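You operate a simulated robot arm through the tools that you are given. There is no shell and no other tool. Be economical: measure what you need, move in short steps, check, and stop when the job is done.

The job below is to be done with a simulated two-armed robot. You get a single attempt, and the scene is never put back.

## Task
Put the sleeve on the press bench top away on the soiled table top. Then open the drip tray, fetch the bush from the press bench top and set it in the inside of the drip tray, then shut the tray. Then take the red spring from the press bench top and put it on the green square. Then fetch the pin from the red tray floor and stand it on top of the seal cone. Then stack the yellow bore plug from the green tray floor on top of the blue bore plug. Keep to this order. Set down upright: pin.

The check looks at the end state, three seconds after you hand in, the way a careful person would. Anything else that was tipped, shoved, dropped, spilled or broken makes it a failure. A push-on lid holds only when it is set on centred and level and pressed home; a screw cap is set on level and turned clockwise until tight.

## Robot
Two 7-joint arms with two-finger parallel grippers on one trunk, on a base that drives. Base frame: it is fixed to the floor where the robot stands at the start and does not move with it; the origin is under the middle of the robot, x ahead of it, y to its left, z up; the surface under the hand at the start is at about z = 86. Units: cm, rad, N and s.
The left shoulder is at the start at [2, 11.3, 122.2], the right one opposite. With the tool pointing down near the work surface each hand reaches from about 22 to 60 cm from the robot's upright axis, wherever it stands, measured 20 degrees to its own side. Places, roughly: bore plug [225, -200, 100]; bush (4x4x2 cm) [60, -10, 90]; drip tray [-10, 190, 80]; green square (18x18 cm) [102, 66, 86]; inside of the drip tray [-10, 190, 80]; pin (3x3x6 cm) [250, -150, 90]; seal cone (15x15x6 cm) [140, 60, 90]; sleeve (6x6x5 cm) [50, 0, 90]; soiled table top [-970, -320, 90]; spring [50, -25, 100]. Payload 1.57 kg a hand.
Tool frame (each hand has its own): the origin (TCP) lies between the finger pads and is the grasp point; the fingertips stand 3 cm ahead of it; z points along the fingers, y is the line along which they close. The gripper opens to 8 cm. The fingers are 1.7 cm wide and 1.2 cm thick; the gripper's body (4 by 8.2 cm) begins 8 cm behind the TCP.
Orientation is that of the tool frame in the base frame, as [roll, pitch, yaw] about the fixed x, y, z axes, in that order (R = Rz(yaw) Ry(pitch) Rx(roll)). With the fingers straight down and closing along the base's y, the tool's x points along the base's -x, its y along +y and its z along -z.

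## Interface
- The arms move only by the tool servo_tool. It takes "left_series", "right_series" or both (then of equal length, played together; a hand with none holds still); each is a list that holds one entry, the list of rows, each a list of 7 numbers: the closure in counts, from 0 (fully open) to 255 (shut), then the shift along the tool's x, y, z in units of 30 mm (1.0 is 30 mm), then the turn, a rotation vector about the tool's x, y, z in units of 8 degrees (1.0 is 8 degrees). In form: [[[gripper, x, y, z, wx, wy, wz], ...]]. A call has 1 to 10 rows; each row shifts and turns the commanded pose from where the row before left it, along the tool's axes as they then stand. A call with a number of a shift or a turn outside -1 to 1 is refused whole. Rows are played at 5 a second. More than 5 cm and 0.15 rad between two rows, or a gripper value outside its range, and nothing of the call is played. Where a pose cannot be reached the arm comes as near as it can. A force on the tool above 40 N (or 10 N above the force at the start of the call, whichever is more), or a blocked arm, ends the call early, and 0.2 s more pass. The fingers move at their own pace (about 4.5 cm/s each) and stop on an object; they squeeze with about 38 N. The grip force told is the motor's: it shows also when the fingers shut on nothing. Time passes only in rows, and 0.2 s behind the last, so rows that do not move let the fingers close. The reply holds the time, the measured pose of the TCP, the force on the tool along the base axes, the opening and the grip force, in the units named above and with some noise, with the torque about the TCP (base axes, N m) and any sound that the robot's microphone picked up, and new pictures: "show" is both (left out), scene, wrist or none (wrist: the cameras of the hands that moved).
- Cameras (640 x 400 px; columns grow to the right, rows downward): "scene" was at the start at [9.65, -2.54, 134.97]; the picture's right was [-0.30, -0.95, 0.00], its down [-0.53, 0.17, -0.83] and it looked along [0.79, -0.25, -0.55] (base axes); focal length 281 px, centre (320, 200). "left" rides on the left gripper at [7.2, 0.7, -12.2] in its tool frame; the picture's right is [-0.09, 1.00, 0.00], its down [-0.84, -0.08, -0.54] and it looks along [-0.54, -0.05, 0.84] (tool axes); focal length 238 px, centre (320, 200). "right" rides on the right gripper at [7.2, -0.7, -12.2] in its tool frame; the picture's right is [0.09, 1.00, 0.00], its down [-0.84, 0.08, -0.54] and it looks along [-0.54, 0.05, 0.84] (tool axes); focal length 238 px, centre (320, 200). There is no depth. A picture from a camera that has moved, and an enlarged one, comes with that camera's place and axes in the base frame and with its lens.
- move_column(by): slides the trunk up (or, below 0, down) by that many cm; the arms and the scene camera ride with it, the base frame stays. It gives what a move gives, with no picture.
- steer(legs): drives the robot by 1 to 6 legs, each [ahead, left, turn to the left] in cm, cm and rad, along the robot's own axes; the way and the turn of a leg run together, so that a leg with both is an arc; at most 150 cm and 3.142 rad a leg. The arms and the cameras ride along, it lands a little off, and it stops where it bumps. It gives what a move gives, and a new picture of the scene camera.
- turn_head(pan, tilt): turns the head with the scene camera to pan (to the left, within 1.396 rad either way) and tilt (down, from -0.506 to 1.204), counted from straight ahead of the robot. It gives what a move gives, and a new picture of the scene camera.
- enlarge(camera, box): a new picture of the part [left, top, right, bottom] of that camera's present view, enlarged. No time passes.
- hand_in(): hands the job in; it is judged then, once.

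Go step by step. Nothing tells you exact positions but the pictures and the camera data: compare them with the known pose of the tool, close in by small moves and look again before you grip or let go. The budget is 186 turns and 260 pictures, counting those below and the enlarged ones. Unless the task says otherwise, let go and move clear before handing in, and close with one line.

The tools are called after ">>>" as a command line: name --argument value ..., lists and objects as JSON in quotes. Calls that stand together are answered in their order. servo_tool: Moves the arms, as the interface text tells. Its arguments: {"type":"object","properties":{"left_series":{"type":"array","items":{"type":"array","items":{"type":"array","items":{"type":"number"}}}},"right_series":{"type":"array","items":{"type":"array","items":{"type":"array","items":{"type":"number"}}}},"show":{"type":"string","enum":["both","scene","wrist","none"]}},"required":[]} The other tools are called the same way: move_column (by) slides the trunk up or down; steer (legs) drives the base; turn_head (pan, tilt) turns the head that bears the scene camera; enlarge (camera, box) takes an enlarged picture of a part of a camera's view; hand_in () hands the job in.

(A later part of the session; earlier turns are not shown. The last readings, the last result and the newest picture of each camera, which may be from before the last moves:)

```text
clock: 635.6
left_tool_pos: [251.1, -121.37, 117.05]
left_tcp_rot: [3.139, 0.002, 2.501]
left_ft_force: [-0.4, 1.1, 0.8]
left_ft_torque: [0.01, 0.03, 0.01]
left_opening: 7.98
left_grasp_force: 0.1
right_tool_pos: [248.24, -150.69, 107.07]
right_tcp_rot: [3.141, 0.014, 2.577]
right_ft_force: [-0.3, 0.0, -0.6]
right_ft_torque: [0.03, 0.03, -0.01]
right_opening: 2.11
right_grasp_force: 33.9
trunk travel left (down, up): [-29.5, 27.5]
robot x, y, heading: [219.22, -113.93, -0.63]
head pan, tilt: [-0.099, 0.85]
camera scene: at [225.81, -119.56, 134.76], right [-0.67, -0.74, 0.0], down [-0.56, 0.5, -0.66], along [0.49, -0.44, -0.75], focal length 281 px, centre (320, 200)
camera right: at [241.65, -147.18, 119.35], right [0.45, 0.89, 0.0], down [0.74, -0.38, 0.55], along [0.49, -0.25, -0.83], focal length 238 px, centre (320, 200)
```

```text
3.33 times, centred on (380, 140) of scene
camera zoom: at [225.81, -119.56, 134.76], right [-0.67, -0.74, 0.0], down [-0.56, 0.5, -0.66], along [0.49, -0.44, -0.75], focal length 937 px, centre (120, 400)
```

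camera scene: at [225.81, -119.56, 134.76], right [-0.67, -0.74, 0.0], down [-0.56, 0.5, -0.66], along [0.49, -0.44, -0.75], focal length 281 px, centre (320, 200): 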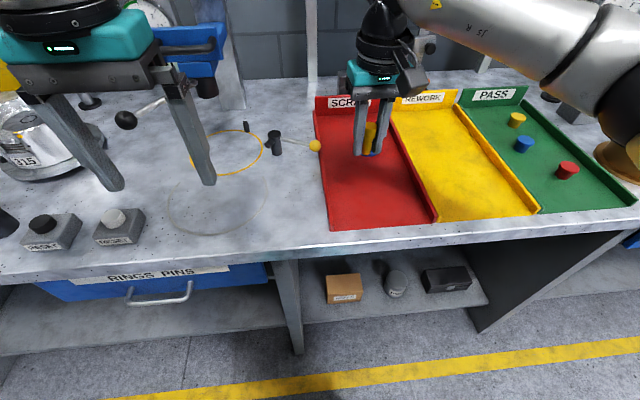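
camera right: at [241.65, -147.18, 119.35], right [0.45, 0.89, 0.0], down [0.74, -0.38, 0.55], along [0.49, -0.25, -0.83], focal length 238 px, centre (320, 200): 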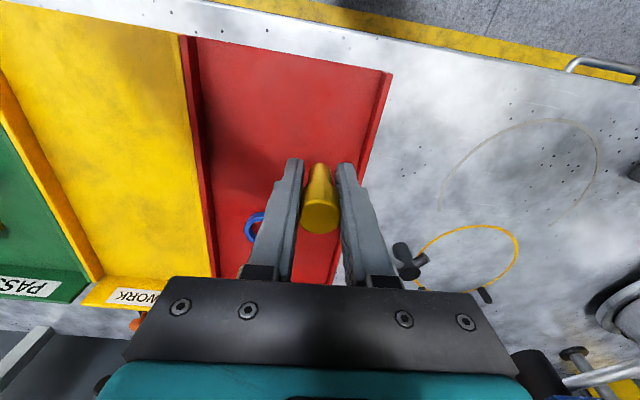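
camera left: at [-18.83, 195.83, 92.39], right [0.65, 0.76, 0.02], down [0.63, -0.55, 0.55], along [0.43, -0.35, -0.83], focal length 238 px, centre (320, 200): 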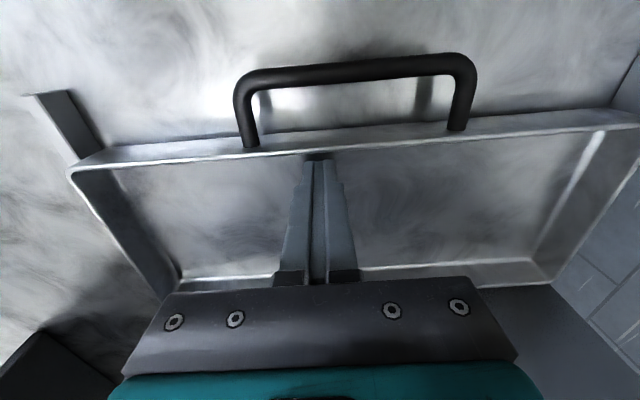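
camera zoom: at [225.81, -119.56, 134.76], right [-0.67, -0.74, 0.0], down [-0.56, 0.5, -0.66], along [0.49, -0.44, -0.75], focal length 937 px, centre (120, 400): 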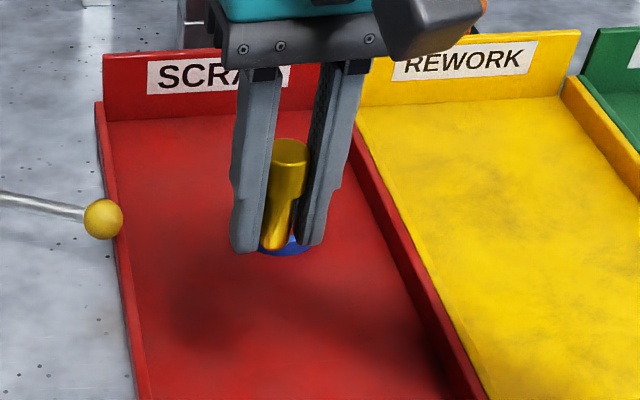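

The pin is held upright. The seal cone is best reached from the press bench's far side, so I'll tuck both hands, back off and turn round to face it.

>>> servo_tool --right_series '[[[255, 0.9, 0, 0, 0, 0, 0], [255, 0.9, 0, 0, 0, 0, 0], [255, 0.9, 0, 0, 0, 0, 0], [255, 0.9, 0, 0, 0, 0, 0], [255, 0.9, 0, 0, 0, 0, 0]]]' --show "none"

>>> turn_head --pan 0 --tilt 0.6

>>> steer --legs '[[-52, 0, 0], [0, 0, 3.14], [0, -70, 0]]'

```text
clock: 636.8
left_tool_pos: [251.09, -121.3, 116.98]
left_tcp_rot: [3.141, 0.004, 2.501]
left_ft_force: [-0.3, 0.5, 0.2]
left_ft_torque: [-0.04, -0.03, 0.0]
left_opening: 8.01
left_grasp_force: 0.0
right_tool_pos: [236.62, -143.16, 107.05]
right_tcp_rot: [3.14, 0.012, 2.577]
right_ft_force: [0.4, 0.6, 0.7]
right_ft_torque: [0.0, -0.02, 0.03]
right_opening: 2.13
right_grasp_force: 34.5
trunk travel left (down, up): [-29.5, 27.5]
robot x, y, heading: [218.65, -113.93, -0.629]
head pan, tilt: [-0.099, 0.85]
```

```text
clock: 637.6
left_tool_pos: [251.2, -121.35, 117.05]
left_tcp_rot: [3.141, 0.002, 2.501]
left_ft_force: [0.5, 0.3, 0.2]
left_ft_torque: [0.01, -0.01, 0.01]
left_opening: 7.99
left_grasp_force: 0.0
right_tool_pos: [236.76, -143.13, 106.93]
right_tcp_rot: [-3.141, 0.013, 2.578]
right_ft_force: [-0.2, 0.3, 0.4]
right_ft_torque: [0.0, -0.01, -0.03]
right_opening: 2.13
right_grasp_force: 34.2
trunk travel left (down, up): [-29.5, 27.5]
robot x, y, heading: [218.96, -114.13, -0.632]
head pan, tilt: [0.0, 0.6]
camera scene: at [227.13, -119.57, 136.85], right [-0.59, -0.81, 0.0], down [-0.46, 0.33, -0.82], along [0.67, -0.49, -0.57], focal length 281 px, centre (320, 200)
```

scene: 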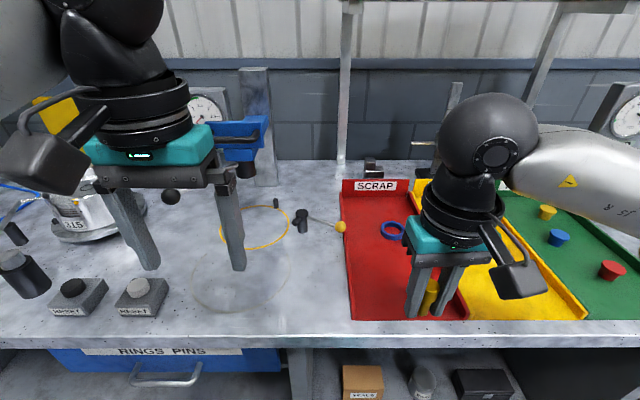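

```text
clock: 651.5
left_tool_pos: [180.44, -19.57, 117.03]
left_tcp_rot: [3.138, 0.001, -0.546]
left_ft_force: [-0.6, 0.4, -0.2]
left_ft_torque: [-0.01, 0.0, -0.01]
left_opening: 8.01
left_grasp_force: 0.0
right_tool_pos: [192.65, 3.41, 107.03]
right_tcp_rot: [3.141, 0.013, -0.467]
right_ft_force: [0.2, -0.2, 0.1]
right_ft_torque: [0.02, -0.02, 0.01]
right_opening: 2.15
right_grasp_force: 34.4
trunk travel left (down, up): [-29.5, 27.5]
robot x, y, heading: [212.99, -24.01, 2.603]
head pan, tilt: [0.0, 0.6]
camera scene: at [204.73, -18.9, 136.85], right [0.51, 0.86, 0.0], down [0.49, -0.29, -0.83], along [-0.71, 0.42, -0.56], focal length 281 px, centre (320, 200)
```

scene: 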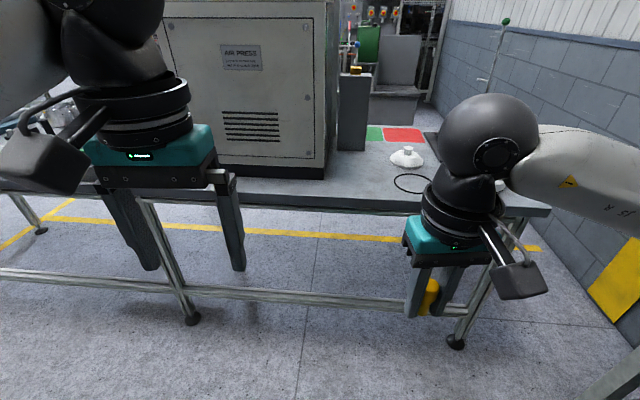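

The cone is at about [135.2, 62.5]. I'll straighten up, approach the far edge of the bench and look.

>>> servo_tool --left_series '[[[0, 0.8, 0, 0, 0, 0, 0], [0, 0.8, 0, 0, 0, 0, 0], [0, 0.8, 0, 0, 0, 0, 0]]]' --show "none"

>>> turn_head --pan -0.25 --tilt 0.75

>>> steer --legs '[[0, 0, -0.09], [45, -8, 0], [12, 0, 0]]'

```text
clock: 652.3
left_tool_pos: [186.4, -23.62, 117.07]
left_tcp_rot: [3.141, 0.003, -0.544]
left_ft_force: [0.2, -1.1, -0.7]
left_ft_torque: [0.02, -0.01, 0.01]
left_opening: 7.99
left_grasp_force: 0.1
right_tool_pos: [192.64, 3.28, 107.13]
right_tcp_rot: [3.14, 0.012, -0.468]
right_ft_force: [-0.4, -0.1, -0.2]
right_ft_torque: [-0.01, 0.01, 0.01]
right_opening: 2.14
right_grasp_force: 34.7
trunk travel left (down, up): [-29.5, 27.5]
robot x, y, heading: [212.84, -24.44, 2.607]
head pan, tilt: [0.0, 0.6]
```

```text
clock: 653.1
left_tool_pos: [186.31, -23.51, 117.04]
left_tcp_rot: [3.139, 0.002, -0.546]
left_ft_force: [0.1, 0.2, 0.7]
left_ft_torque: [0.0, 0.04, 0.0]
left_opening: 8.01
left_grasp_force: 0.0
right_tool_pos: [192.67, 3.45, 107.06]
right_tcp_rot: [3.141, 0.012, -0.468]
right_ft_force: [0.0, 0.1, -0.8]
right_ft_torque: [-0.02, 0.01, 0.0]
right_opening: 2.11
right_grasp_force: 34.8
trunk travel left (down, up): [-29.5, 27.5]
robot x, y, heading: [213.1, -24.03, 2.607]
head pan, tilt: [-0.25, 0.75]
camera scene: at [206.45, -17.59, 135.57], right [0.71, 0.71, 0.0], down [0.48, -0.48, -0.73], along [-0.52, 0.52, -0.68], focal length 281 px, centre (320, 200)
```

scene: 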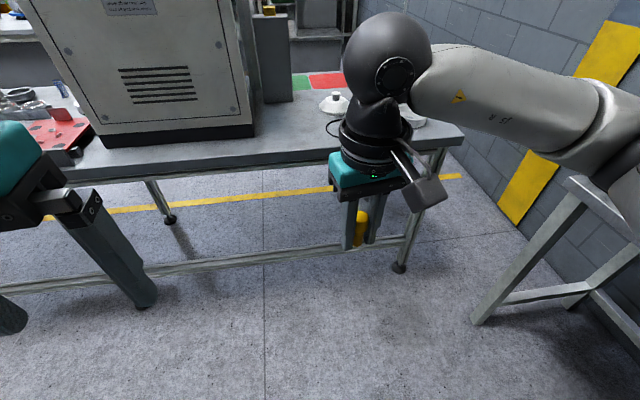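

```text
clock: 657.2
left_tool_pos: [144.78, 18.72, 117.12]
left_tcp_rot: [3.141, 0.001, -0.631]
left_ft_force: [-0.2, -0.1, 0.1]
left_ft_torque: [-0.03, 0.01, 0.05]
left_opening: 8.0
left_grasp_force: 0.1
right_tool_pos: [153.53, 44.77, 106.96]
right_tcp_rot: [-3.141, 0.012, -0.555]
right_ft_force: [0.0, -0.1, -0.9]
right_ft_torque: [-0.03, -0.02, 0.0]
right_opening: 2.14
right_grasp_force: 35.2
trunk travel left (down, up): [-29.5, 27.5]
robot x, y, heading: [171.26, 15.68, 2.519]
head pan, tilt: [-0.25, 0.75]
camera scene: at [165.36, 22.84, 135.55], right [0.77, 0.64, 0.0], down [0.44, -0.52, -0.73], along [-0.47, 0.56, -0.68], focal length 281 px, centre (320, 200)
```

scene: 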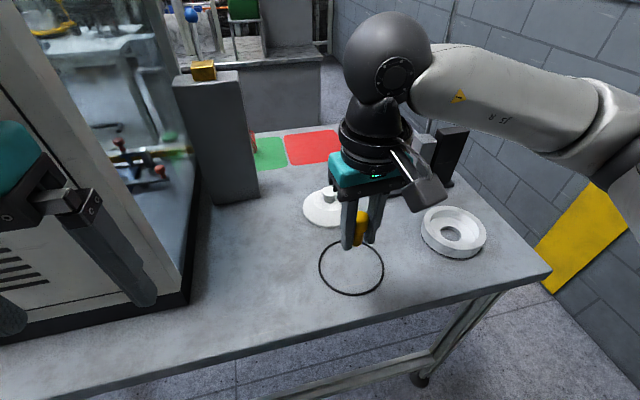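

The cone is about 57 cm ahead, near the reach limit. I'll look down at the base to see how much closer I can drive.

>>> turn_head --pan 0 --tilt 1.2

```text
clock: 658.1
left_tool_pos: [144.91, 18.73, 116.98]
left_tcp_rot: [-3.141, 0.002, -0.633]
left_ft_force: [-0.3, 0.1, 0.1]
left_ft_torque: [-0.01, 0.01, 0.0]
left_opening: 8.02
left_grasp_force: 0.1
right_tool_pos: [153.52, 44.75, 107.02]
right_tcp_rot: [-3.141, 0.013, -0.554]
right_ft_force: [-0.5, 0.4, 0.0]
right_ft_torque: [0.01, 0.01, 0.0]
right_opening: 2.13
right_grasp_force: 34.9
trunk travel left (down, up): [-29.5, 27.5]
robot x, y, heading: [171.34, 15.83, 2.522]
head pan, tilt: [0.0, 1.201]
camera scene: at [166.24, 19.69, 132.39], right [0.58, 0.81, 0.0], down [0.76, -0.54, -0.36], along [-0.29, 0.21, -0.93], focal length 281 px, centre (320, 200)
```

scene: 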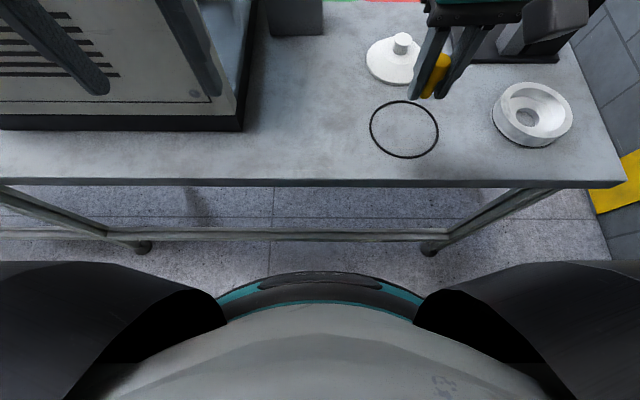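

The base front is at about 21 cm and only a low rail lies at 34 cm, so I can move 9 cm further in.

>>> steer --legs '[[9, 0, 0]]'

>>> turn_head --pan -0.2 --tilt 0.75

>>> enlarge --camera "scene" --box '[280, 130, 440, 250]'

```text
clock: 659.2
left_tool_pos: [137.49, 24.08, 117.1]
left_tcp_rot: [3.14, 0.003, -0.634]
left_ft_force: [0.4, -0.4, 0.1]
left_ft_torque: [-0.01, -0.02, 0.02]
left_opening: 7.98
left_grasp_force: 0.0
right_tool_pos: [146.08, 50.17, 106.94]
right_tcp_rot: [3.141, 0.012, -0.554]
right_ft_force: [0.3, -0.4, 0.5]
right_ft_torque: [0.0, 0.03, 0.0]
right_opening: 2.11
right_grasp_force: 34.3
trunk travel left (down, up): [-29.5, 27.5]
robot x, y, heading: [164.32, 20.84, 2.513]
head pan, tilt: [0.0, 1.201]
camera scene: at [158.83, 25.03, 132.39], right [0.58, 0.81, 0.0], down [0.76, -0.54, -0.36], along [-0.29, 0.21, -0.93], focal length 281 px, centre (320, 200)
```

scene: 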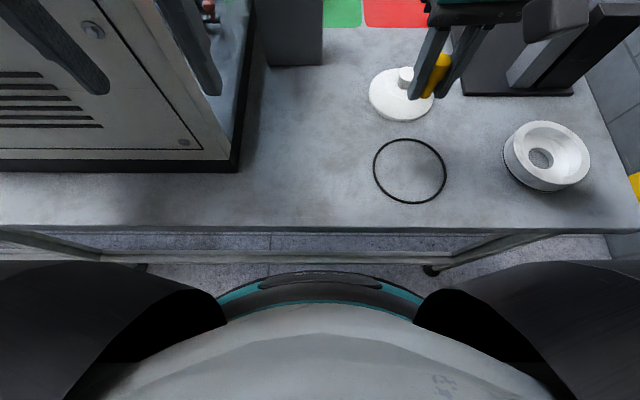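

```text
clock: 660.1
left_tool_pos: [137.59, 23.87, 117.22]
left_tcp_rot: [3.141, 0.003, -0.633]
left_ft_force: [0.0, 0.0, 1.0]
left_ft_torque: [-0.04, 0.06, 0.03]
left_opening: 8.0
left_grasp_force: 0.1
right_tool_pos: [146.1, 50.16, 107.03]
right_tcp_rot: [3.141, 0.011, -0.555]
right_ft_force: [-0.1, 0.4, 0.1]
right_ft_torque: [-0.01, -0.03, 0.06]
right_opening: 2.14
right_grasp_force: 34.4
trunk travel left (down, up): [-29.5, 27.5]
robot x, y, heading: [164.07, 21.17, 2.515]
head pan, tilt: [-0.201, 0.75]
camera scene: at [157.79, 27.79, 135.56], right [0.73, 0.68, 0.0], down [0.46, -0.5, -0.73], along [-0.5, 0.54, -0.68], focal length 281 px, centre (320, 200)
```

scene: 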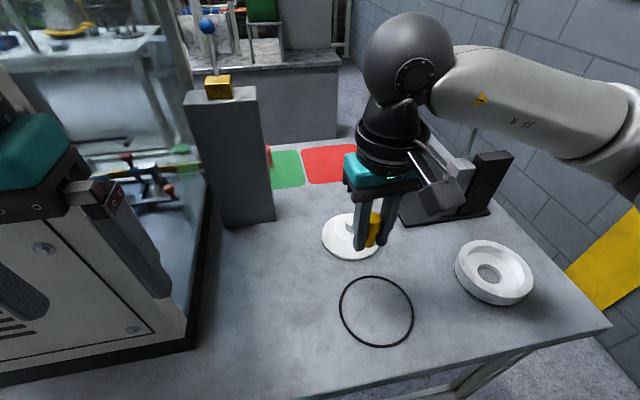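

```text
3.33 times, centred on (360, 190) of scene
camera zoom: at [157.79, 27.79, 135.56], right [0.73, 0.68, 0.0], down [0.46, -0.5, -0.73], along [-0.5, 0.54, -0.68], focal length 937 px, centre (187, 233)
```

zoom: 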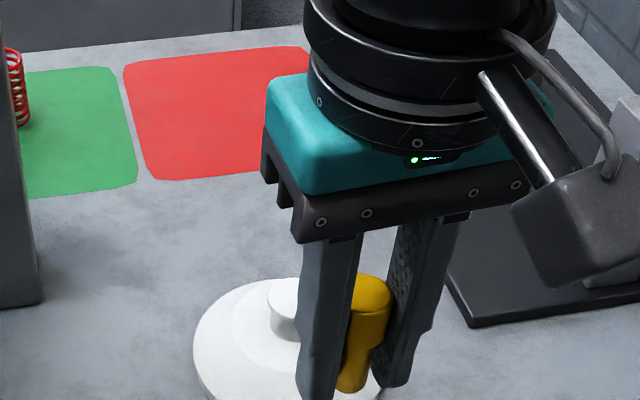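

I'll move the pin over the cone and check with the wrist camera.

>>> servo_tool --right_series '[[[255, -0.89, -0.24, 0, 0, 0, 0], [255, -0.89, -0.24, 0, 0, 0, 0], [255, -0.89, -0.24, 0, 0, 0, 0], [255, -0.89, -0.24, 0, 0, 0, 0], [255, -0.89, -0.24, 0, 0, 0, 0], [255, -0.85, -0.24, 0, 0, 0, 0], [255, 0, 0, 0, 0, 0, 0]]]'

>>> enlarge --camera "scene" --box '[290, 110, 430, 270]'

```text
clock: 661.7
left_tool_pos: [137.55, 23.93, 117.17]
left_tcp_rot: [3.139, 0.002, -0.634]
left_ft_force: [-0.8, 0.5, 0.4]
left_ft_torque: [0.04, -0.05, 0.01]
left_opening: 8.0
left_grasp_force: 0.0
right_tool_pos: [134.91, 62.22, 107.22]
right_tcp_rot: [3.141, 0.012, -0.556]
right_ft_force: [-0.1, 0.4, 0.4]
right_ft_torque: [0.02, -0.01, 0.0]
right_opening: 2.11
right_grasp_force: 34.6
trunk travel left (down, up): [-29.5, 27.5]
robot x, y, heading: [164.49, 20.94, 2.521]
head pan, tilt: [-0.201, 0.75]
camera scene: at [157.8, 27.79, 135.56], right [0.73, 0.68, 0.0], down [0.46, -0.5, -0.73], along [-0.5, 0.54, -0.68], focal length 281 px, centre (320, 200)
camera right: at [141.4, 58.9, 119.52], right [-0.45, -0.9, 0.0], down [-0.75, 0.37, 0.55], along [-0.49, 0.25, -0.83], focal length 238 px, centre (320, 200)
```

scene: 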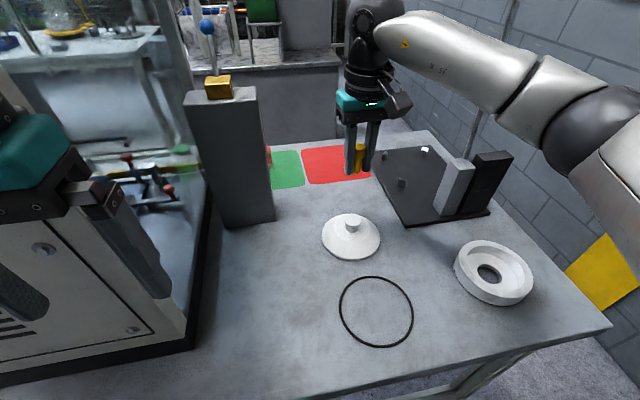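
right: 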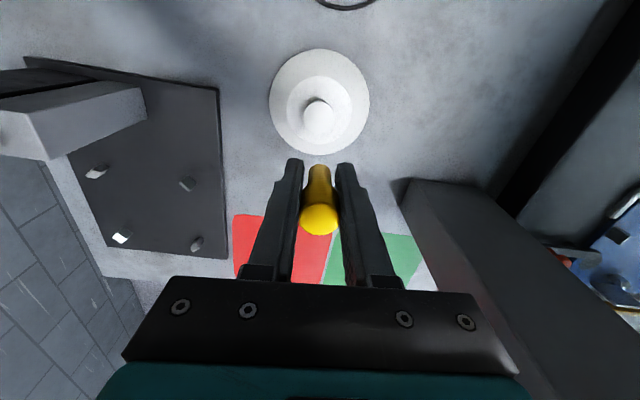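

```text
2.50 times, centred on (360, 190) of scene
camera zoom: at [157.8, 27.79, 135.56], right [0.73, 0.68, 0.0], down [0.46, -0.5, -0.73], along [-0.5, 0.54, -0.68], focal length 703 px, centre (220, 225)
```

zoom: 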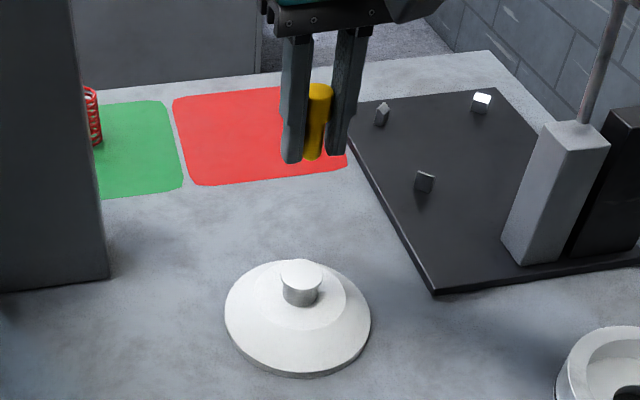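

The pin is nearly above the cone's boss. I'll make a small correction, level the tool, and lower to just above it.

>>> servo_tool --right_series '[[[255, 0.02, -0.08, 0, 0, 0.09, 0], [255, 0, 0, 0.8, 0, 0, 0], [255, 0, 0, 0.8, 0, 0, 0], [255, 0, 0, 0.8, 0, 0, 0], [255, 0, 0, 0.8, 0, 0, 0], [255, 0, 0, 0.25, 0, 0, 0], [255, 0, 0, 0, 0, 0, 0]]]'

>>> enlarge --camera "scene" --box '[310, 160, 400, 270]'

>>> enlarge --camera "right" --box '[230, 50, 410, 250]'

```text
clock: 663.3
left_tool_pos: [137.51, 23.81, 117.01]
left_tcp_rot: [3.14, 0.001, -0.633]
left_ft_force: [0.4, 0.0, -0.4]
left_ft_torque: [0.02, -0.02, -0.04]
left_opening: 8.03
left_grasp_force: 0.1
right_tool_pos: [135.1, 62.4, 96.84]
right_tcp_rot: [3.141, 0.0, -0.555]
right_ft_force: [0.1, 0.2, -0.5]
right_ft_torque: [0.03, 0.0, 0.01]
right_opening: 2.12
right_grasp_force: 34.8
trunk travel left (down, up): [-29.5, 27.5]
robot x, y, heading: [164.16, 20.95, 2.517]
head pan, tilt: [-0.201, 0.75]
camera scene: at [157.79, 27.8, 135.56], right [0.73, 0.68, 0.0], down [0.46, -0.5, -0.73], along [-0.5, 0.54, -0.68], focal length 281 px, centre (320, 200)
camera right: at [141.49, 59.16, 109.16], right [-0.45, -0.89, 0.0], down [-0.75, 0.38, 0.54], along [-0.48, 0.24, -0.84], focal length 238 px, centre (320, 200)
```

scene: 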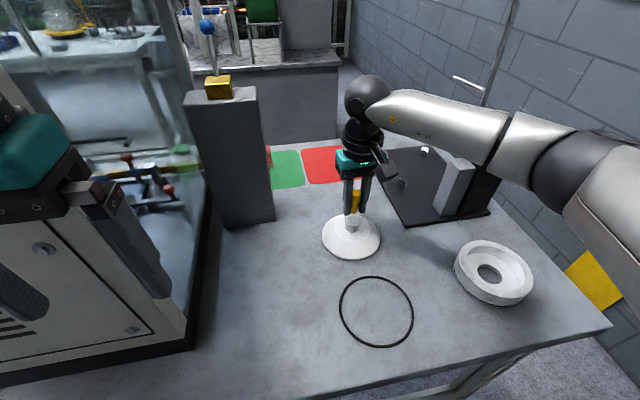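
right: 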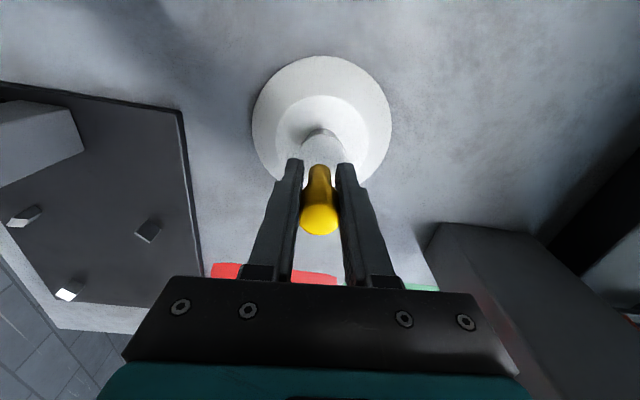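

```text
3.64 times, centred on (355, 215) of scene
camera zoom: at [157.79, 27.8, 135.56], right [0.73, 0.68, 0.0], down [0.46, -0.5, -0.73], along [-0.5, 0.54, -0.68], focal length 1023 px, centre (193, 146)
```

zoom: 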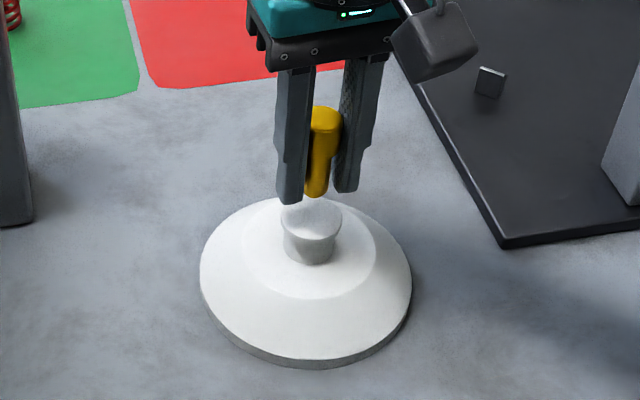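

```text
2.00 times, centred on (320, 150) of right
camera zoom: at [141.49, 59.16, 109.16], right [-0.45, -0.89, 0.0], down [-0.75, 0.38, 0.54], along [-0.48, 0.24, -0.84], focal length 477 px, centre (320, 300)
```

zoom: 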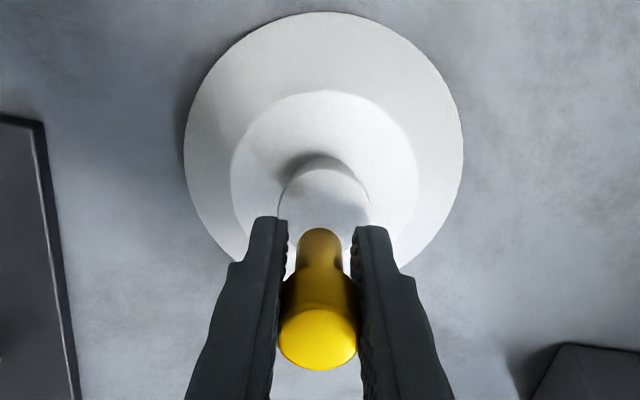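

The pin bottom is about 0.9 cm too far forward of the boss centre. I'll shift it back and recheck.

>>> servo_tool --right_series '[[[255, 0.3, 0.1, 0, 0, 0, 0], [255, 0, 0, 0.2, 0, 0, 0], [255, 0, 0, 0, 0, 0, 0]]]' --show "none"

>>> enlarge --camera "scene" --box '[310, 160, 400, 270]'

>>> enlarge --camera "right" --box '[230, 50, 410, 250]'

```text
clock: 664.1
left_tool_pos: [137.55, 23.98, 117.14]
left_tcp_rot: [3.14, 0.002, -0.633]
left_ft_force: [-0.2, 0.3, -0.2]
left_ft_torque: [-0.01, 0.03, -0.05]
left_opening: 8.01
left_grasp_force: 0.1
right_tool_pos: [135.71, 61.63, 96.2]
right_tcp_rot: [3.141, -0.002, -0.554]
right_ft_force: [0.5, 0.0, 0.6]
right_ft_torque: [-0.03, -0.03, -0.01]
right_opening: 2.13
right_grasp_force: 34.4
trunk travel left (down, up): [-29.5, 27.5]
robot x, y, heading: [164.01, 21.25, 2.513]
head pan, tilt: [-0.201, 0.75]
```

```text
3.64 times, centred on (355, 215) of scene
camera zoom: at [157.79, 27.8, 135.56], right [0.73, 0.68, 0.0], down [0.46, -0.5, -0.73], along [-0.5, 0.54, -0.68], focal length 1023 px, centre (193, 146)
```

zoom: 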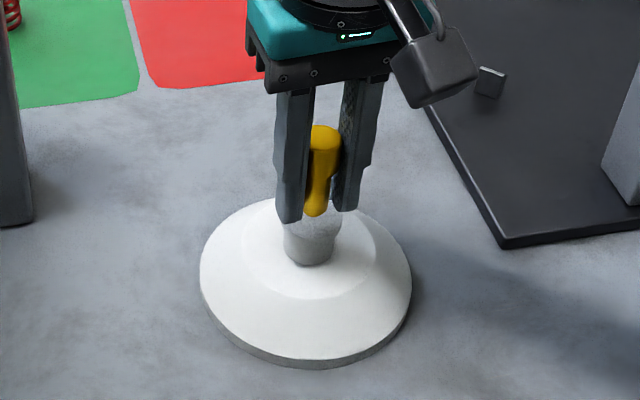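

```text
2.00 times, centred on (320, 150) of right
camera zoom: at [142.07, 58.44, 108.59], right [-0.45, -0.89, 0.0], down [-0.75, 0.38, 0.54], along [-0.48, 0.24, -0.84], focal length 477 px, centre (320, 300)
```

zoom: 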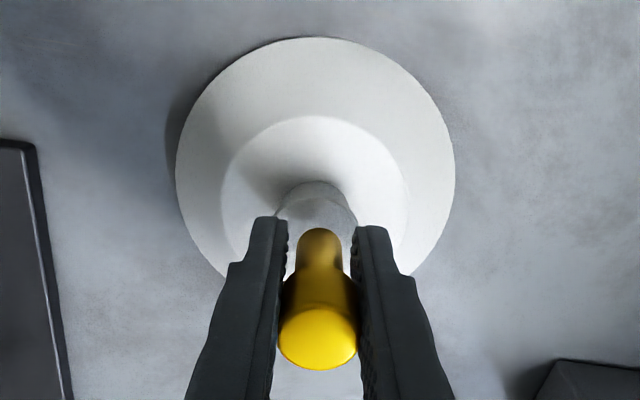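

Well aligned now. I'll nudge a touch and lower in small steps to contact.

>>> servo_tool --right_series '[[[255, 0.08, 0, 0, 0, 0, 0], [255, 0, 0, 0.08, 0, 0, 0], [255, 0, 0, 0.08, 0, 0, 0], [255, 0, 0, 0.06, 0, 0, 0], [255, 0, 0, 0, 0, 0, 0]]]' --show "none"

>>> enlarge --camera "scene" --box '[310, 160, 400, 270]'

```text
clock: 665.3
left_tool_pos: [137.47, 23.76, 117.06]
left_tcp_rot: [3.141, 0.003, -0.632]
left_ft_force: [0.0, 0.0, -0.2]
left_ft_torque: [0.0, 0.0, -0.03]
left_opening: 8.0
left_grasp_force: 0.0
right_tool_pos: [135.81, 61.45, 95.51]
right_tcp_rot: [-3.14, 0.002, -0.556]
right_ft_force: [0.5, 0.5, -1.2]
right_ft_torque: [-0.05, -0.01, 0.0]
right_opening: 2.15
right_grasp_force: 34.2
trunk travel left (down, up): [-29.5, 27.5]
robot x, y, heading: [164.28, 21.59, 2.515]
head pan, tilt: [-0.201, 0.75]
```

```text
3.64 times, centred on (355, 215) of scene
camera zoom: at [157.79, 27.8, 135.56], right [0.73, 0.68, 0.0], down [0.46, -0.5, -0.73], along [-0.5, 0.54, -0.68], focal length 1023 px, centre (193, 146)
```

zoom: 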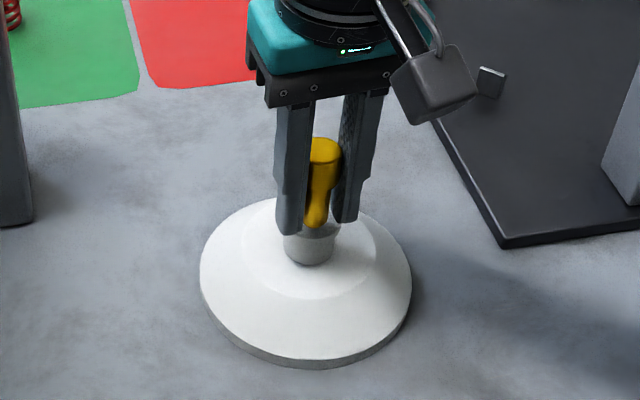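

No contact yet. I'll keep lowering in tiny steps.

>>> servo_tool --right_series '[[[255, 0, 0, 0.06, 0, 0, 0], [255, 0, 0, 0.05, 0, 0, 0], [255, 0, 0, 0.05, 0, 0, 0], [255, 0, 0, 0, 0, 0, 0]]]' --show "none"

>>> enlarge --camera "right" --box '[230, 50, 410, 250]'

```text
clock: 666.3
left_tool_pos: [137.58, 23.95, 117.16]
left_tcp_rot: [3.14, 0.004, -0.632]
left_ft_force: [-0.1, 0.2, 1.0]
left_ft_torque: [0.01, -0.03, -0.03]
left_opening: 8.02
left_grasp_force: 0.1
right_tool_pos: [135.87, 61.5, 95.22]
right_tcp_rot: [3.141, 0.002, -0.554]
right_ft_force: [1.2, 0.0, 5.4]
right_ft_torque: [0.02, -0.03, 0.0]
right_opening: 2.13
right_grasp_force: 34.5
trunk travel left (down, up): [-29.5, 27.5]
robot x, y, heading: [164.12, 21.06, 2.516]
head pan, tilt: [-0.201, 0.75]
```

```text
2.00 times, centred on (320, 150) of right
camera zoom: at [142.35, 58.27, 107.58], right [-0.45, -0.89, 0.0], down [-0.75, 0.38, 0.54], along [-0.49, 0.24, -0.84], focal length 477 px, centre (320, 300)
```

zoom: 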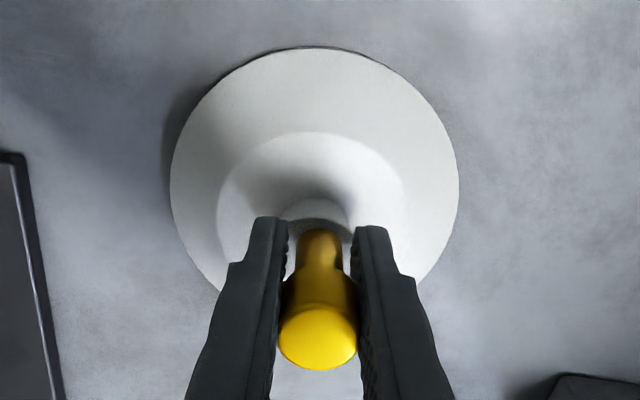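

Contact at 5 N with the pin centred on the boss. I'll release and lift straight up.

>>> servo_tool --right_series '[[[255, 0, 0, -0.02, 0, 0, 0], [170, 0, 0, 0, 0, 0, 0], [130, 0, 0, 0, 0, 0, 0], [90, 0, 0, 0, 0, 0, 0], [90, 0, 0, 0, 0, 0, 0], [90, 0, 0, -0.5, 0, 0, 0], [90, 0, 0, -0.9, 0, 0, 0], [90, 0, 0, -1, 0, 0, 0], [90, 0, 0, -1, 0, 0, 0], [90, 0, 0, 0, 0, 0, 0]]]'

>>> enlarge --camera "scene" --box '[310, 160, 400, 270]'

```text
clock: 668.5
left_tool_pos: [137.49, 24.02, 117.11]
left_tcp_rot: [3.14, 0.0, -0.634]
left_ft_force: [-0.6, 0.2, 0.8]
left_ft_torque: [-0.02, 0.0, -0.01]
left_opening: 7.99
left_grasp_force: 0.0
right_tool_pos: [135.83, 61.34, 105.54]
right_tcp_rot: [-3.141, 0.0, -0.554]
right_ft_force: [-1.0, 0.0, -0.2]
right_ft_torque: [-0.02, -0.01, -0.03]
right_opening: 5.19
right_grasp_force: 0.0
trunk travel left (down, up): [-29.5, 27.5]
robot x, y, heading: [164.07, 21.13, 2.516]
head pan, tilt: [-0.201, 0.75]
camera scene: at [157.79, 27.8, 135.56], right [0.73, 0.68, 0.0], down [0.46, -0.5, -0.73], along [-0.5, 0.54, -0.68], focal length 281 px, centre (320, 200)
camera right: at [142.18, 58.15, 117.81], right [-0.45, -0.89, 0.0], down [-0.75, 0.38, 0.54], along [-0.48, 0.24, -0.84], focal length 238 px, centre (320, 200)
```

scene: 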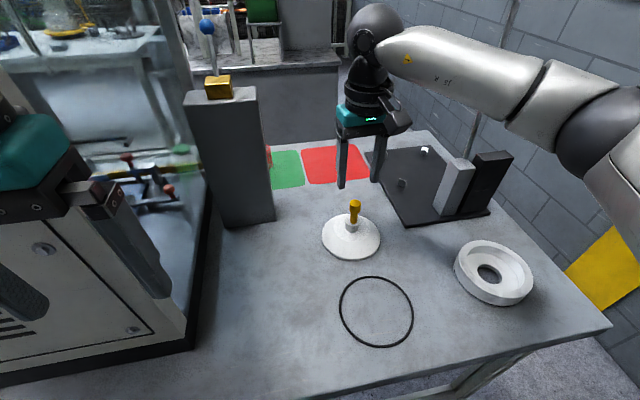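
right: 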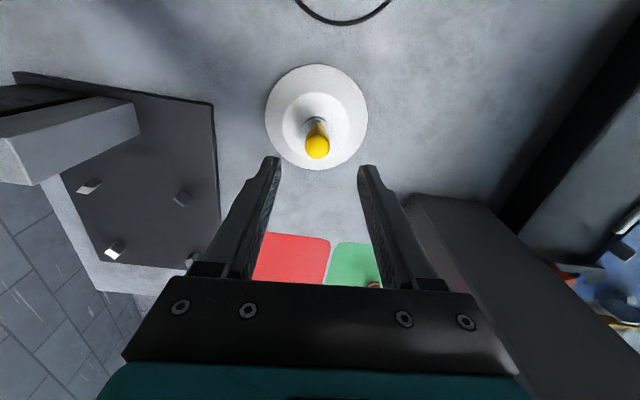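

```text
3.64 times, centred on (355, 215) of scene
camera zoom: at [157.79, 27.8, 135.56], right [0.73, 0.68, 0.0], down [0.46, -0.5, -0.73], along [-0.5, 0.54, -0.68], focal length 1023 px, centre (193, 146)
```

zoom: 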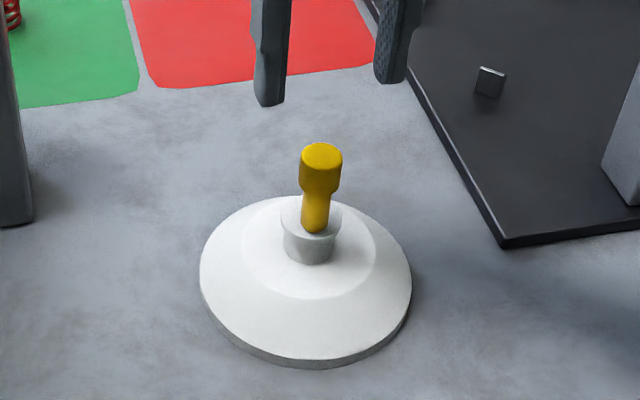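

The pin stands upright on the seal cone. Now I'll lift clear, back away, and drive to the green tray for the bore plugs.

>>> servo_tool --right_series '[[[90, 0, 0, -1, 0, 0, 0], [90, 0, 0, -1, 0, 0, 0], [0, 0.9, 0.2, -0.3, 0, 0, 0], [0, 0.9, 0.2, 0, 0, 0, 0], [0, 0.9, 0.2, 0, 0, 0, 0], [0, 0.9, 0.2, 0, 0, 0, 0], [0, 0.9, 0.2, 0, 0, 0, 0], [0, 0, 0, 0, 0, 0, 0]]]' --show "scene"

>>> steer --legs '[[-75, 0, 0], [0, 0, -3.14], [0, -60, 0], [0, -63, 0]]'

```text
clock: 670.3
left_tool_pos: [137.52, 23.93, 117.13]
left_tcp_rot: [3.14, 0.0, -0.635]
left_ft_force: [0.1, 0.1, 0.5]
left_ft_torque: [0.03, -0.04, -0.01]
left_opening: 7.99
left_grasp_force: 0.1
right_tool_pos: [145.81, 51.85, 112.14]
right_tcp_rot: [-3.141, 0.001, -0.555]
right_ft_force: [-0.2, -0.3, 0.5]
right_ft_torque: [0.01, -0.02, -0.01]
right_opening: 8.01
right_grasp_force: 0.1
trunk travel left (down, up): [-29.5, 27.5]
robot x, y, heading: [163.99, 21.25, 2.519]
head pan, tilt: [-0.201, 0.75]
camera scene: at [157.78, 27.8, 135.56], right [0.73, 0.68, 0.0], down [0.46, -0.5, -0.73], along [-0.5, 0.54, -0.68], focal length 281 px, centre (320, 200)
```

scene: 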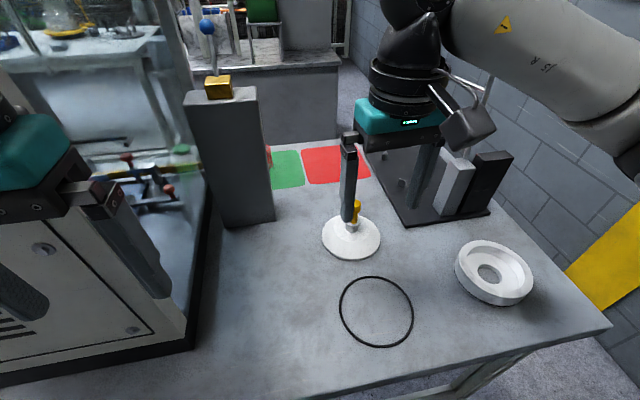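

```text
clock: 687.9
left_tool_pos: [176.23, -125.48, 117.06]
left_tcp_rot: [3.139, 0.001, 2.486]
left_ft_force: [-0.8, -0.5, 0.6]
left_ft_torque: [-0.02, 0.01, 0.04]
left_opening: 7.99
left_grasp_force: 0.0
right_tool_pos: [167.34, -153.2, 112.13]
right_tcp_rot: [-3.142, 0.0, 2.565]
right_ft_force: [0.2, 0.3, -0.5]
right_ft_torque: [0.03, -0.03, -0.01]
right_opening: 7.99
right_grasp_force: 0.1
trunk travel left (down, up): [-29.5, 27.5]
robot x, y, heading: [149.76, -122.02, -0.644]
head pan, tilt: [-0.201, 0.75]
camera scene: at [156.24, -128.73, 135.56], right [-0.75, -0.66, 0.0], down [-0.45, 0.51, -0.73], along [0.49, -0.55, -0.68], focal length 281 px, centre (320, 200)
```

scene: 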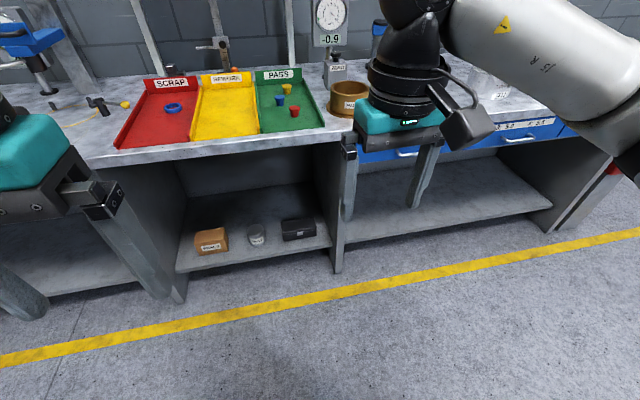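

The plugs: blue near [234.3, -194.1] and yellow near [238, -201.7]. I'll drive up to the bench and look down.

>>> steer --legs '[[0, 6, 0.015], [64, 0, 0]]'

>>> turn_head --pan -0.15 --tilt 1.1

```text
clock: 692.0
left_tool_pos: [230.65, -157.45, 117.13]
left_tcp_rot: [3.139, 0.002, 2.501]
left_ft_force: [-0.6, -0.2, -0.6]
left_ft_torque: [0.01, 0.03, 0.0]
left_opening: 7.99
left_grasp_force: 0.1
right_tool_pos: [222.25, -185.41, 112.16]
right_tcp_rot: [-3.14, 0.0, 2.58]
right_ft_force: [-0.2, 0.2, 1.0]
right_ft_torque: [0.04, 0.0, -0.01]
right_opening: 7.99
right_grasp_force: 0.0
trunk travel left (down, up): [-29.5, 27.5]
robot x, y, heading: [204.13, -154.26, -0.631]
head pan, tilt: [-0.201, 0.75]
camera scene: at [210.75, -160.95, 135.56], right [-0.74, -0.67, 0.0], down [-0.46, 0.5, -0.73], along [0.49, -0.54, -0.68], focal length 281 px, centre (320, 200)
```

scene: 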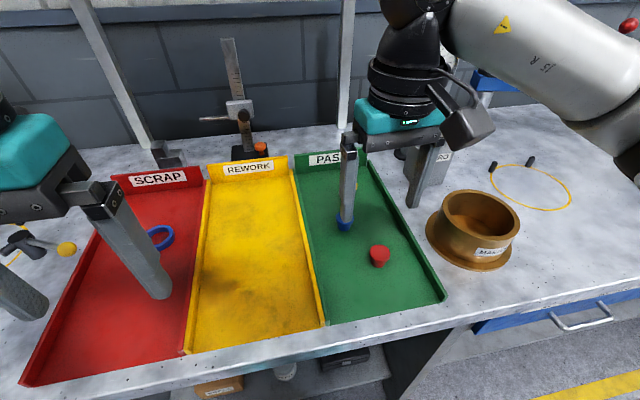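

```text
clock: 692.8
left_tool_pos: [230.64, -157.55, 117.15]
left_tcp_rot: [3.141, 0.001, 2.501]
left_ft_force: [-0.5, -0.3, -0.3]
left_ft_torque: [-0.01, -0.02, 0.0]
left_opening: 7.98
left_grasp_force: 0.1
right_tool_pos: [222.29, -185.43, 112.17]
right_tcp_rot: [-3.142, 0.0, 2.579]
right_ft_force: [0.5, 0.4, 0.0]
right_ft_torque: [-0.01, 0.0, -0.02]
right_opening: 8.0
right_grasp_force: 0.1
trunk travel left (down, up): [-29.5, 27.5]
robot x, y, heading: [204.2, -154.21, -0.632]
head pan, tilt: [-0.15, 1.1]
camera scene: at [209.62, -159.25, 132.99], right [-0.7, -0.71, 0.0], down [-0.63, 0.63, -0.45], along [0.32, -0.32, -0.89], focal length 281 px, centre (320, 200)
```

scene: 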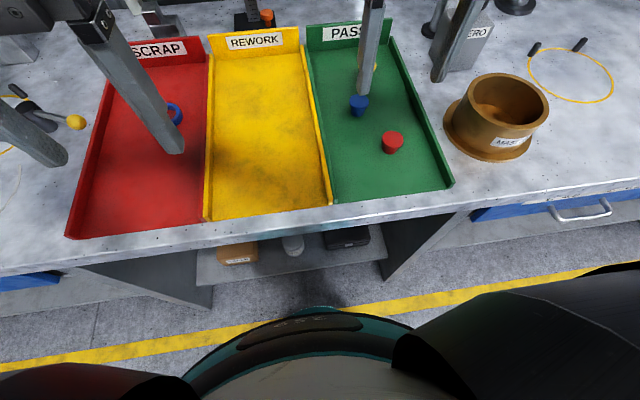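

There is room to move 5 cm closer. Then I'll bring the right hand over the yellow plug.

>>> steer --legs '[[5, 0, 0]]'

>>> servo_tool --right_series '[[[0, -0.8, 0, 0, 0, 0, 0], [0, -0.8, 0, 0, 0, 0, 0], [0, -0.8, 0, 0, 0, 0, 0], [0, 0, 0, 0, 0, 0, 0]]]'

```text
clock: 693.7
left_tool_pos: [234.65, -160.4, 116.99]
left_tcp_rot: [3.14, 0.0, 2.5]
left_ft_force: [-0.3, -0.3, 0.2]
left_ft_torque: [0.0, 0.02, 0.02]
left_opening: 8.01
left_grasp_force: 0.0
right_tool_pos: [226.18, -188.19, 112.0]
right_tcp_rot: [3.141, -0.002, 2.58]
right_ft_force: [-0.4, -0.1, -0.4]
right_ft_torque: [0.02, -0.02, -0.03]
right_opening: 7.99
right_grasp_force: 0.1
trunk travel left (down, up): [-29.5, 27.5]
robot x, y, heading: [208.35, -157.41, -0.624]
head pan, tilt: [-0.15, 1.1]
camera scene: at [213.7, -162.22, 132.98], right [-0.7, -0.71, 0.0], down [-0.63, 0.63, -0.45], along [0.32, -0.32, -0.89], focal length 281 px, centre (320, 200)
```

scene: 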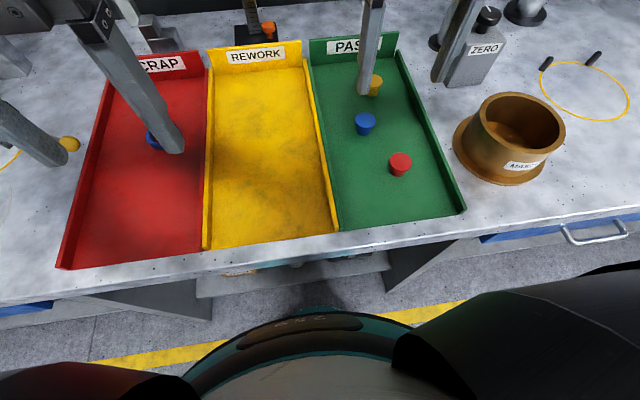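

```text
clock: 694.7
left_tool_pos: [234.63, -160.38, 117.09]
left_tcp_rot: [3.139, 0.004, 2.503]
left_ft_force: [-0.2, 1.1, 0.3]
left_ft_torque: [0.01, 0.01, -0.02]
left_opening: 8.0
left_grasp_force: 0.1
right_tool_pos: [232.22, -192.14, 112.21]
right_tcp_rot: [3.14, 0.0, 2.58]
right_ft_force: [0.4, -0.3, 0.8]
right_ft_torque: [-0.04, 0.02, -0.01]
right_opening: 7.97
right_grasp_force: 0.1
trunk travel left (down, up): [-29.5, 27.5]
robot x, y, heading: [208.35, -157.09, -0.631]
head pan, tilt: [-0.15, 1.1]
camera scene: at [213.58, -162.15, 132.99], right [-0.7, -0.71, 0.0], down [-0.63, 0.63, -0.45], along [0.32, -0.32, -0.89], focal length 281 px, centre (320, 200)
camera right: at [225.74, -188.89, 124.63], right [0.45, 0.89, 0.0], down [0.75, -0.38, 0.54], along [0.48, -0.24, -0.84], focal length 238 px, centre (320, 200)
```

scene: 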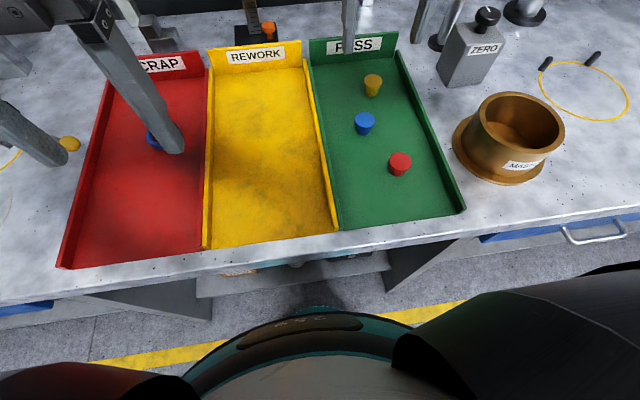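
right: 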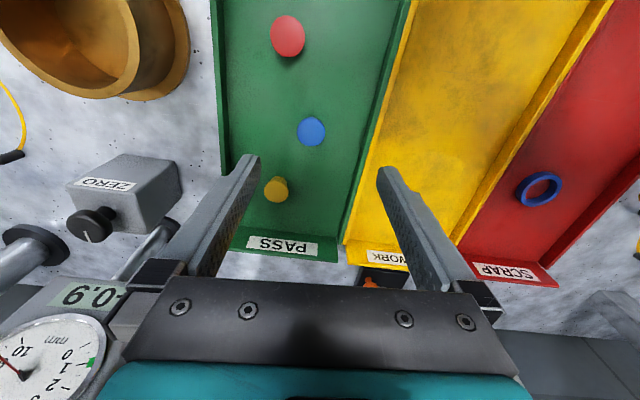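

Yellow plug near [239.5, -203.5], blue near [233.9, -194.4]. I'll move over the yellow one.

>>> servo_tool --right_series '[[[60, -0.82, -0.385, 0.4, 0, 0, 0], [60, -0.82, -0.385, 0.4, 0, 0, 0], [60, -0.82, -0.385, 0.4, 0, 0, 0], [60, -0.82, -0.385, 0.4, 0, 0, 0], [60, -0.82, -0.385, 0.4, 0, 0, 0], [60, 0, 0, 0, 0, 0, 0]]]' --show "wrist"

```text
clock: 696.1
left_tool_pos: [234.71, -160.29, 117.14]
left_tcp_rot: [3.14, 0.002, 2.502]
left_ft_force: [-0.1, -0.1, -0.8]
left_ft_torque: [0.01, 0.02, -0.01]
left_opening: 8.01
left_grasp_force: 0.0
right_tool_pos: [239.56, -203.56, 106.13]
right_tcp_rot: [3.141, 0.002, 2.582]
right_ft_force: [1.1, 0.8, 0.1]
right_ft_torque: [-0.03, -0.04, -0.03]
right_opening: 6.12
right_grasp_force: 0.0
trunk travel left (down, up): [-29.5, 27.5]
robot x, y, heading: [208.12, -157.14, -0.631]
head pan, tilt: [-0.15, 1.1]
camera right: at [233.09, -200.3, 118.57], right [0.45, 0.89, 0.0], down [0.75, -0.38, 0.54], along [0.48, -0.25, -0.84], focal length 238 px, centre (320, 200)
```

right: 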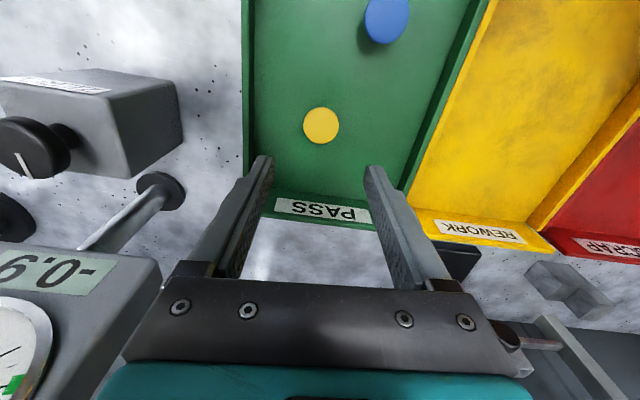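

Centred on the yellow plug. I'll descend around it.

>>> servo_tool --right_series '[[[60, 0, 0, 0.9, 0, 0, 0], [60, 0, 0, 0.9, 0, 0, 0], [60, 0, 0, 0.9, 0, 0, 0], [60, 0, 0, 0.9, 0, 0, 0], [60, 0, 0, 0.4, 0, 0, 0], [60, 0, 0, 0.12, 0, 0, 0], [60, 0, 0, 0, 0, 0, 0]]]' --show "wrist"

>>> turn_head --pan -0.35 --tilt 0.75

>>> enlarge --camera "scene" --box '[250, 100, 410, 240]'

```text
clock: 697.7
left_tool_pos: [234.56, -160.39, 116.99]
left_tcp_rot: [3.14, 0.002, 2.5]
left_ft_force: [0.6, 0.0, -0.5]
left_ft_torque: [-0.02, 0.02, 0.04]
left_opening: 7.98
left_grasp_force: 0.0
right_tool_pos: [239.55, -203.45, 93.96]
right_tcp_rot: [-3.14, 0.0, 2.58]
right_ft_force: [0.6, 0.4, 0.7]
right_ft_torque: [0.0, 0.02, -0.02]
right_opening: 6.11
right_grasp_force: 0.1
trunk travel left (down, up): [-29.5, 27.5]
robot x, y, heading: [208.13, -157.4, -0.627]
head pan, tilt: [-0.15, 1.1]
camera right: at [233.12, -200.14, 106.25], right [0.45, 0.89, 0.0], down [0.75, -0.38, 0.54], along [0.48, -0.25, -0.84], focal length 238 px, centre (320, 200)
```

right: 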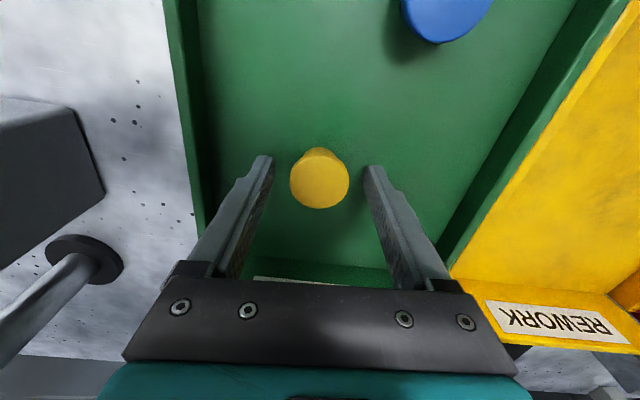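

```text
clock: 698.6
left_tool_pos: [234.59, -160.37, 117.07]
left_tcp_rot: [3.14, 0.002, 2.501]
left_ft_force: [0.0, 0.5, 0.0]
left_ft_torque: [0.0, -0.03, -0.01]
left_opening: 7.99
left_grasp_force: 0.0
right_tool_pos: [239.59, -203.41, 94.01]
right_tcp_rot: [-3.14, 0.0, 2.579]
right_ft_force: [-0.2, 0.4, -0.4]
right_ft_torque: [0.02, -0.01, 0.01]
right_opening: 6.11
right_grasp_force: 0.0
trunk travel left (down, up): [-29.5, 27.5]
robot x, y, heading: [208.15, -156.98, -0.628]
head pan, tilt: [-0.351, 0.75]
camera scene: at [213.73, -164.59, 135.56], right [-0.83, -0.56, 0.0], down [-0.38, 0.57, -0.73], along [0.41, -0.61, -0.68], focal length 281 px, centre (320, 200)
```

scene: 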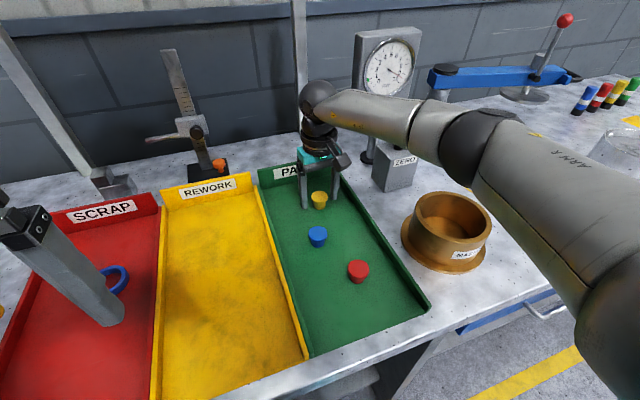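

```text
2.86 times, centred on (330, 170) of scene
camera zoom: at [213.73, -164.59, 135.56], right [-0.83, -0.56, 0.0], down [-0.38, 0.57, -0.73], along [0.41, -0.61, -0.68], focal length 804 px, centre (291, 286)
```

zoom: 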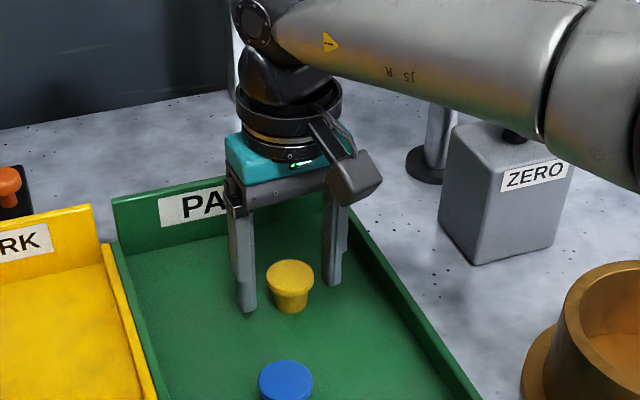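

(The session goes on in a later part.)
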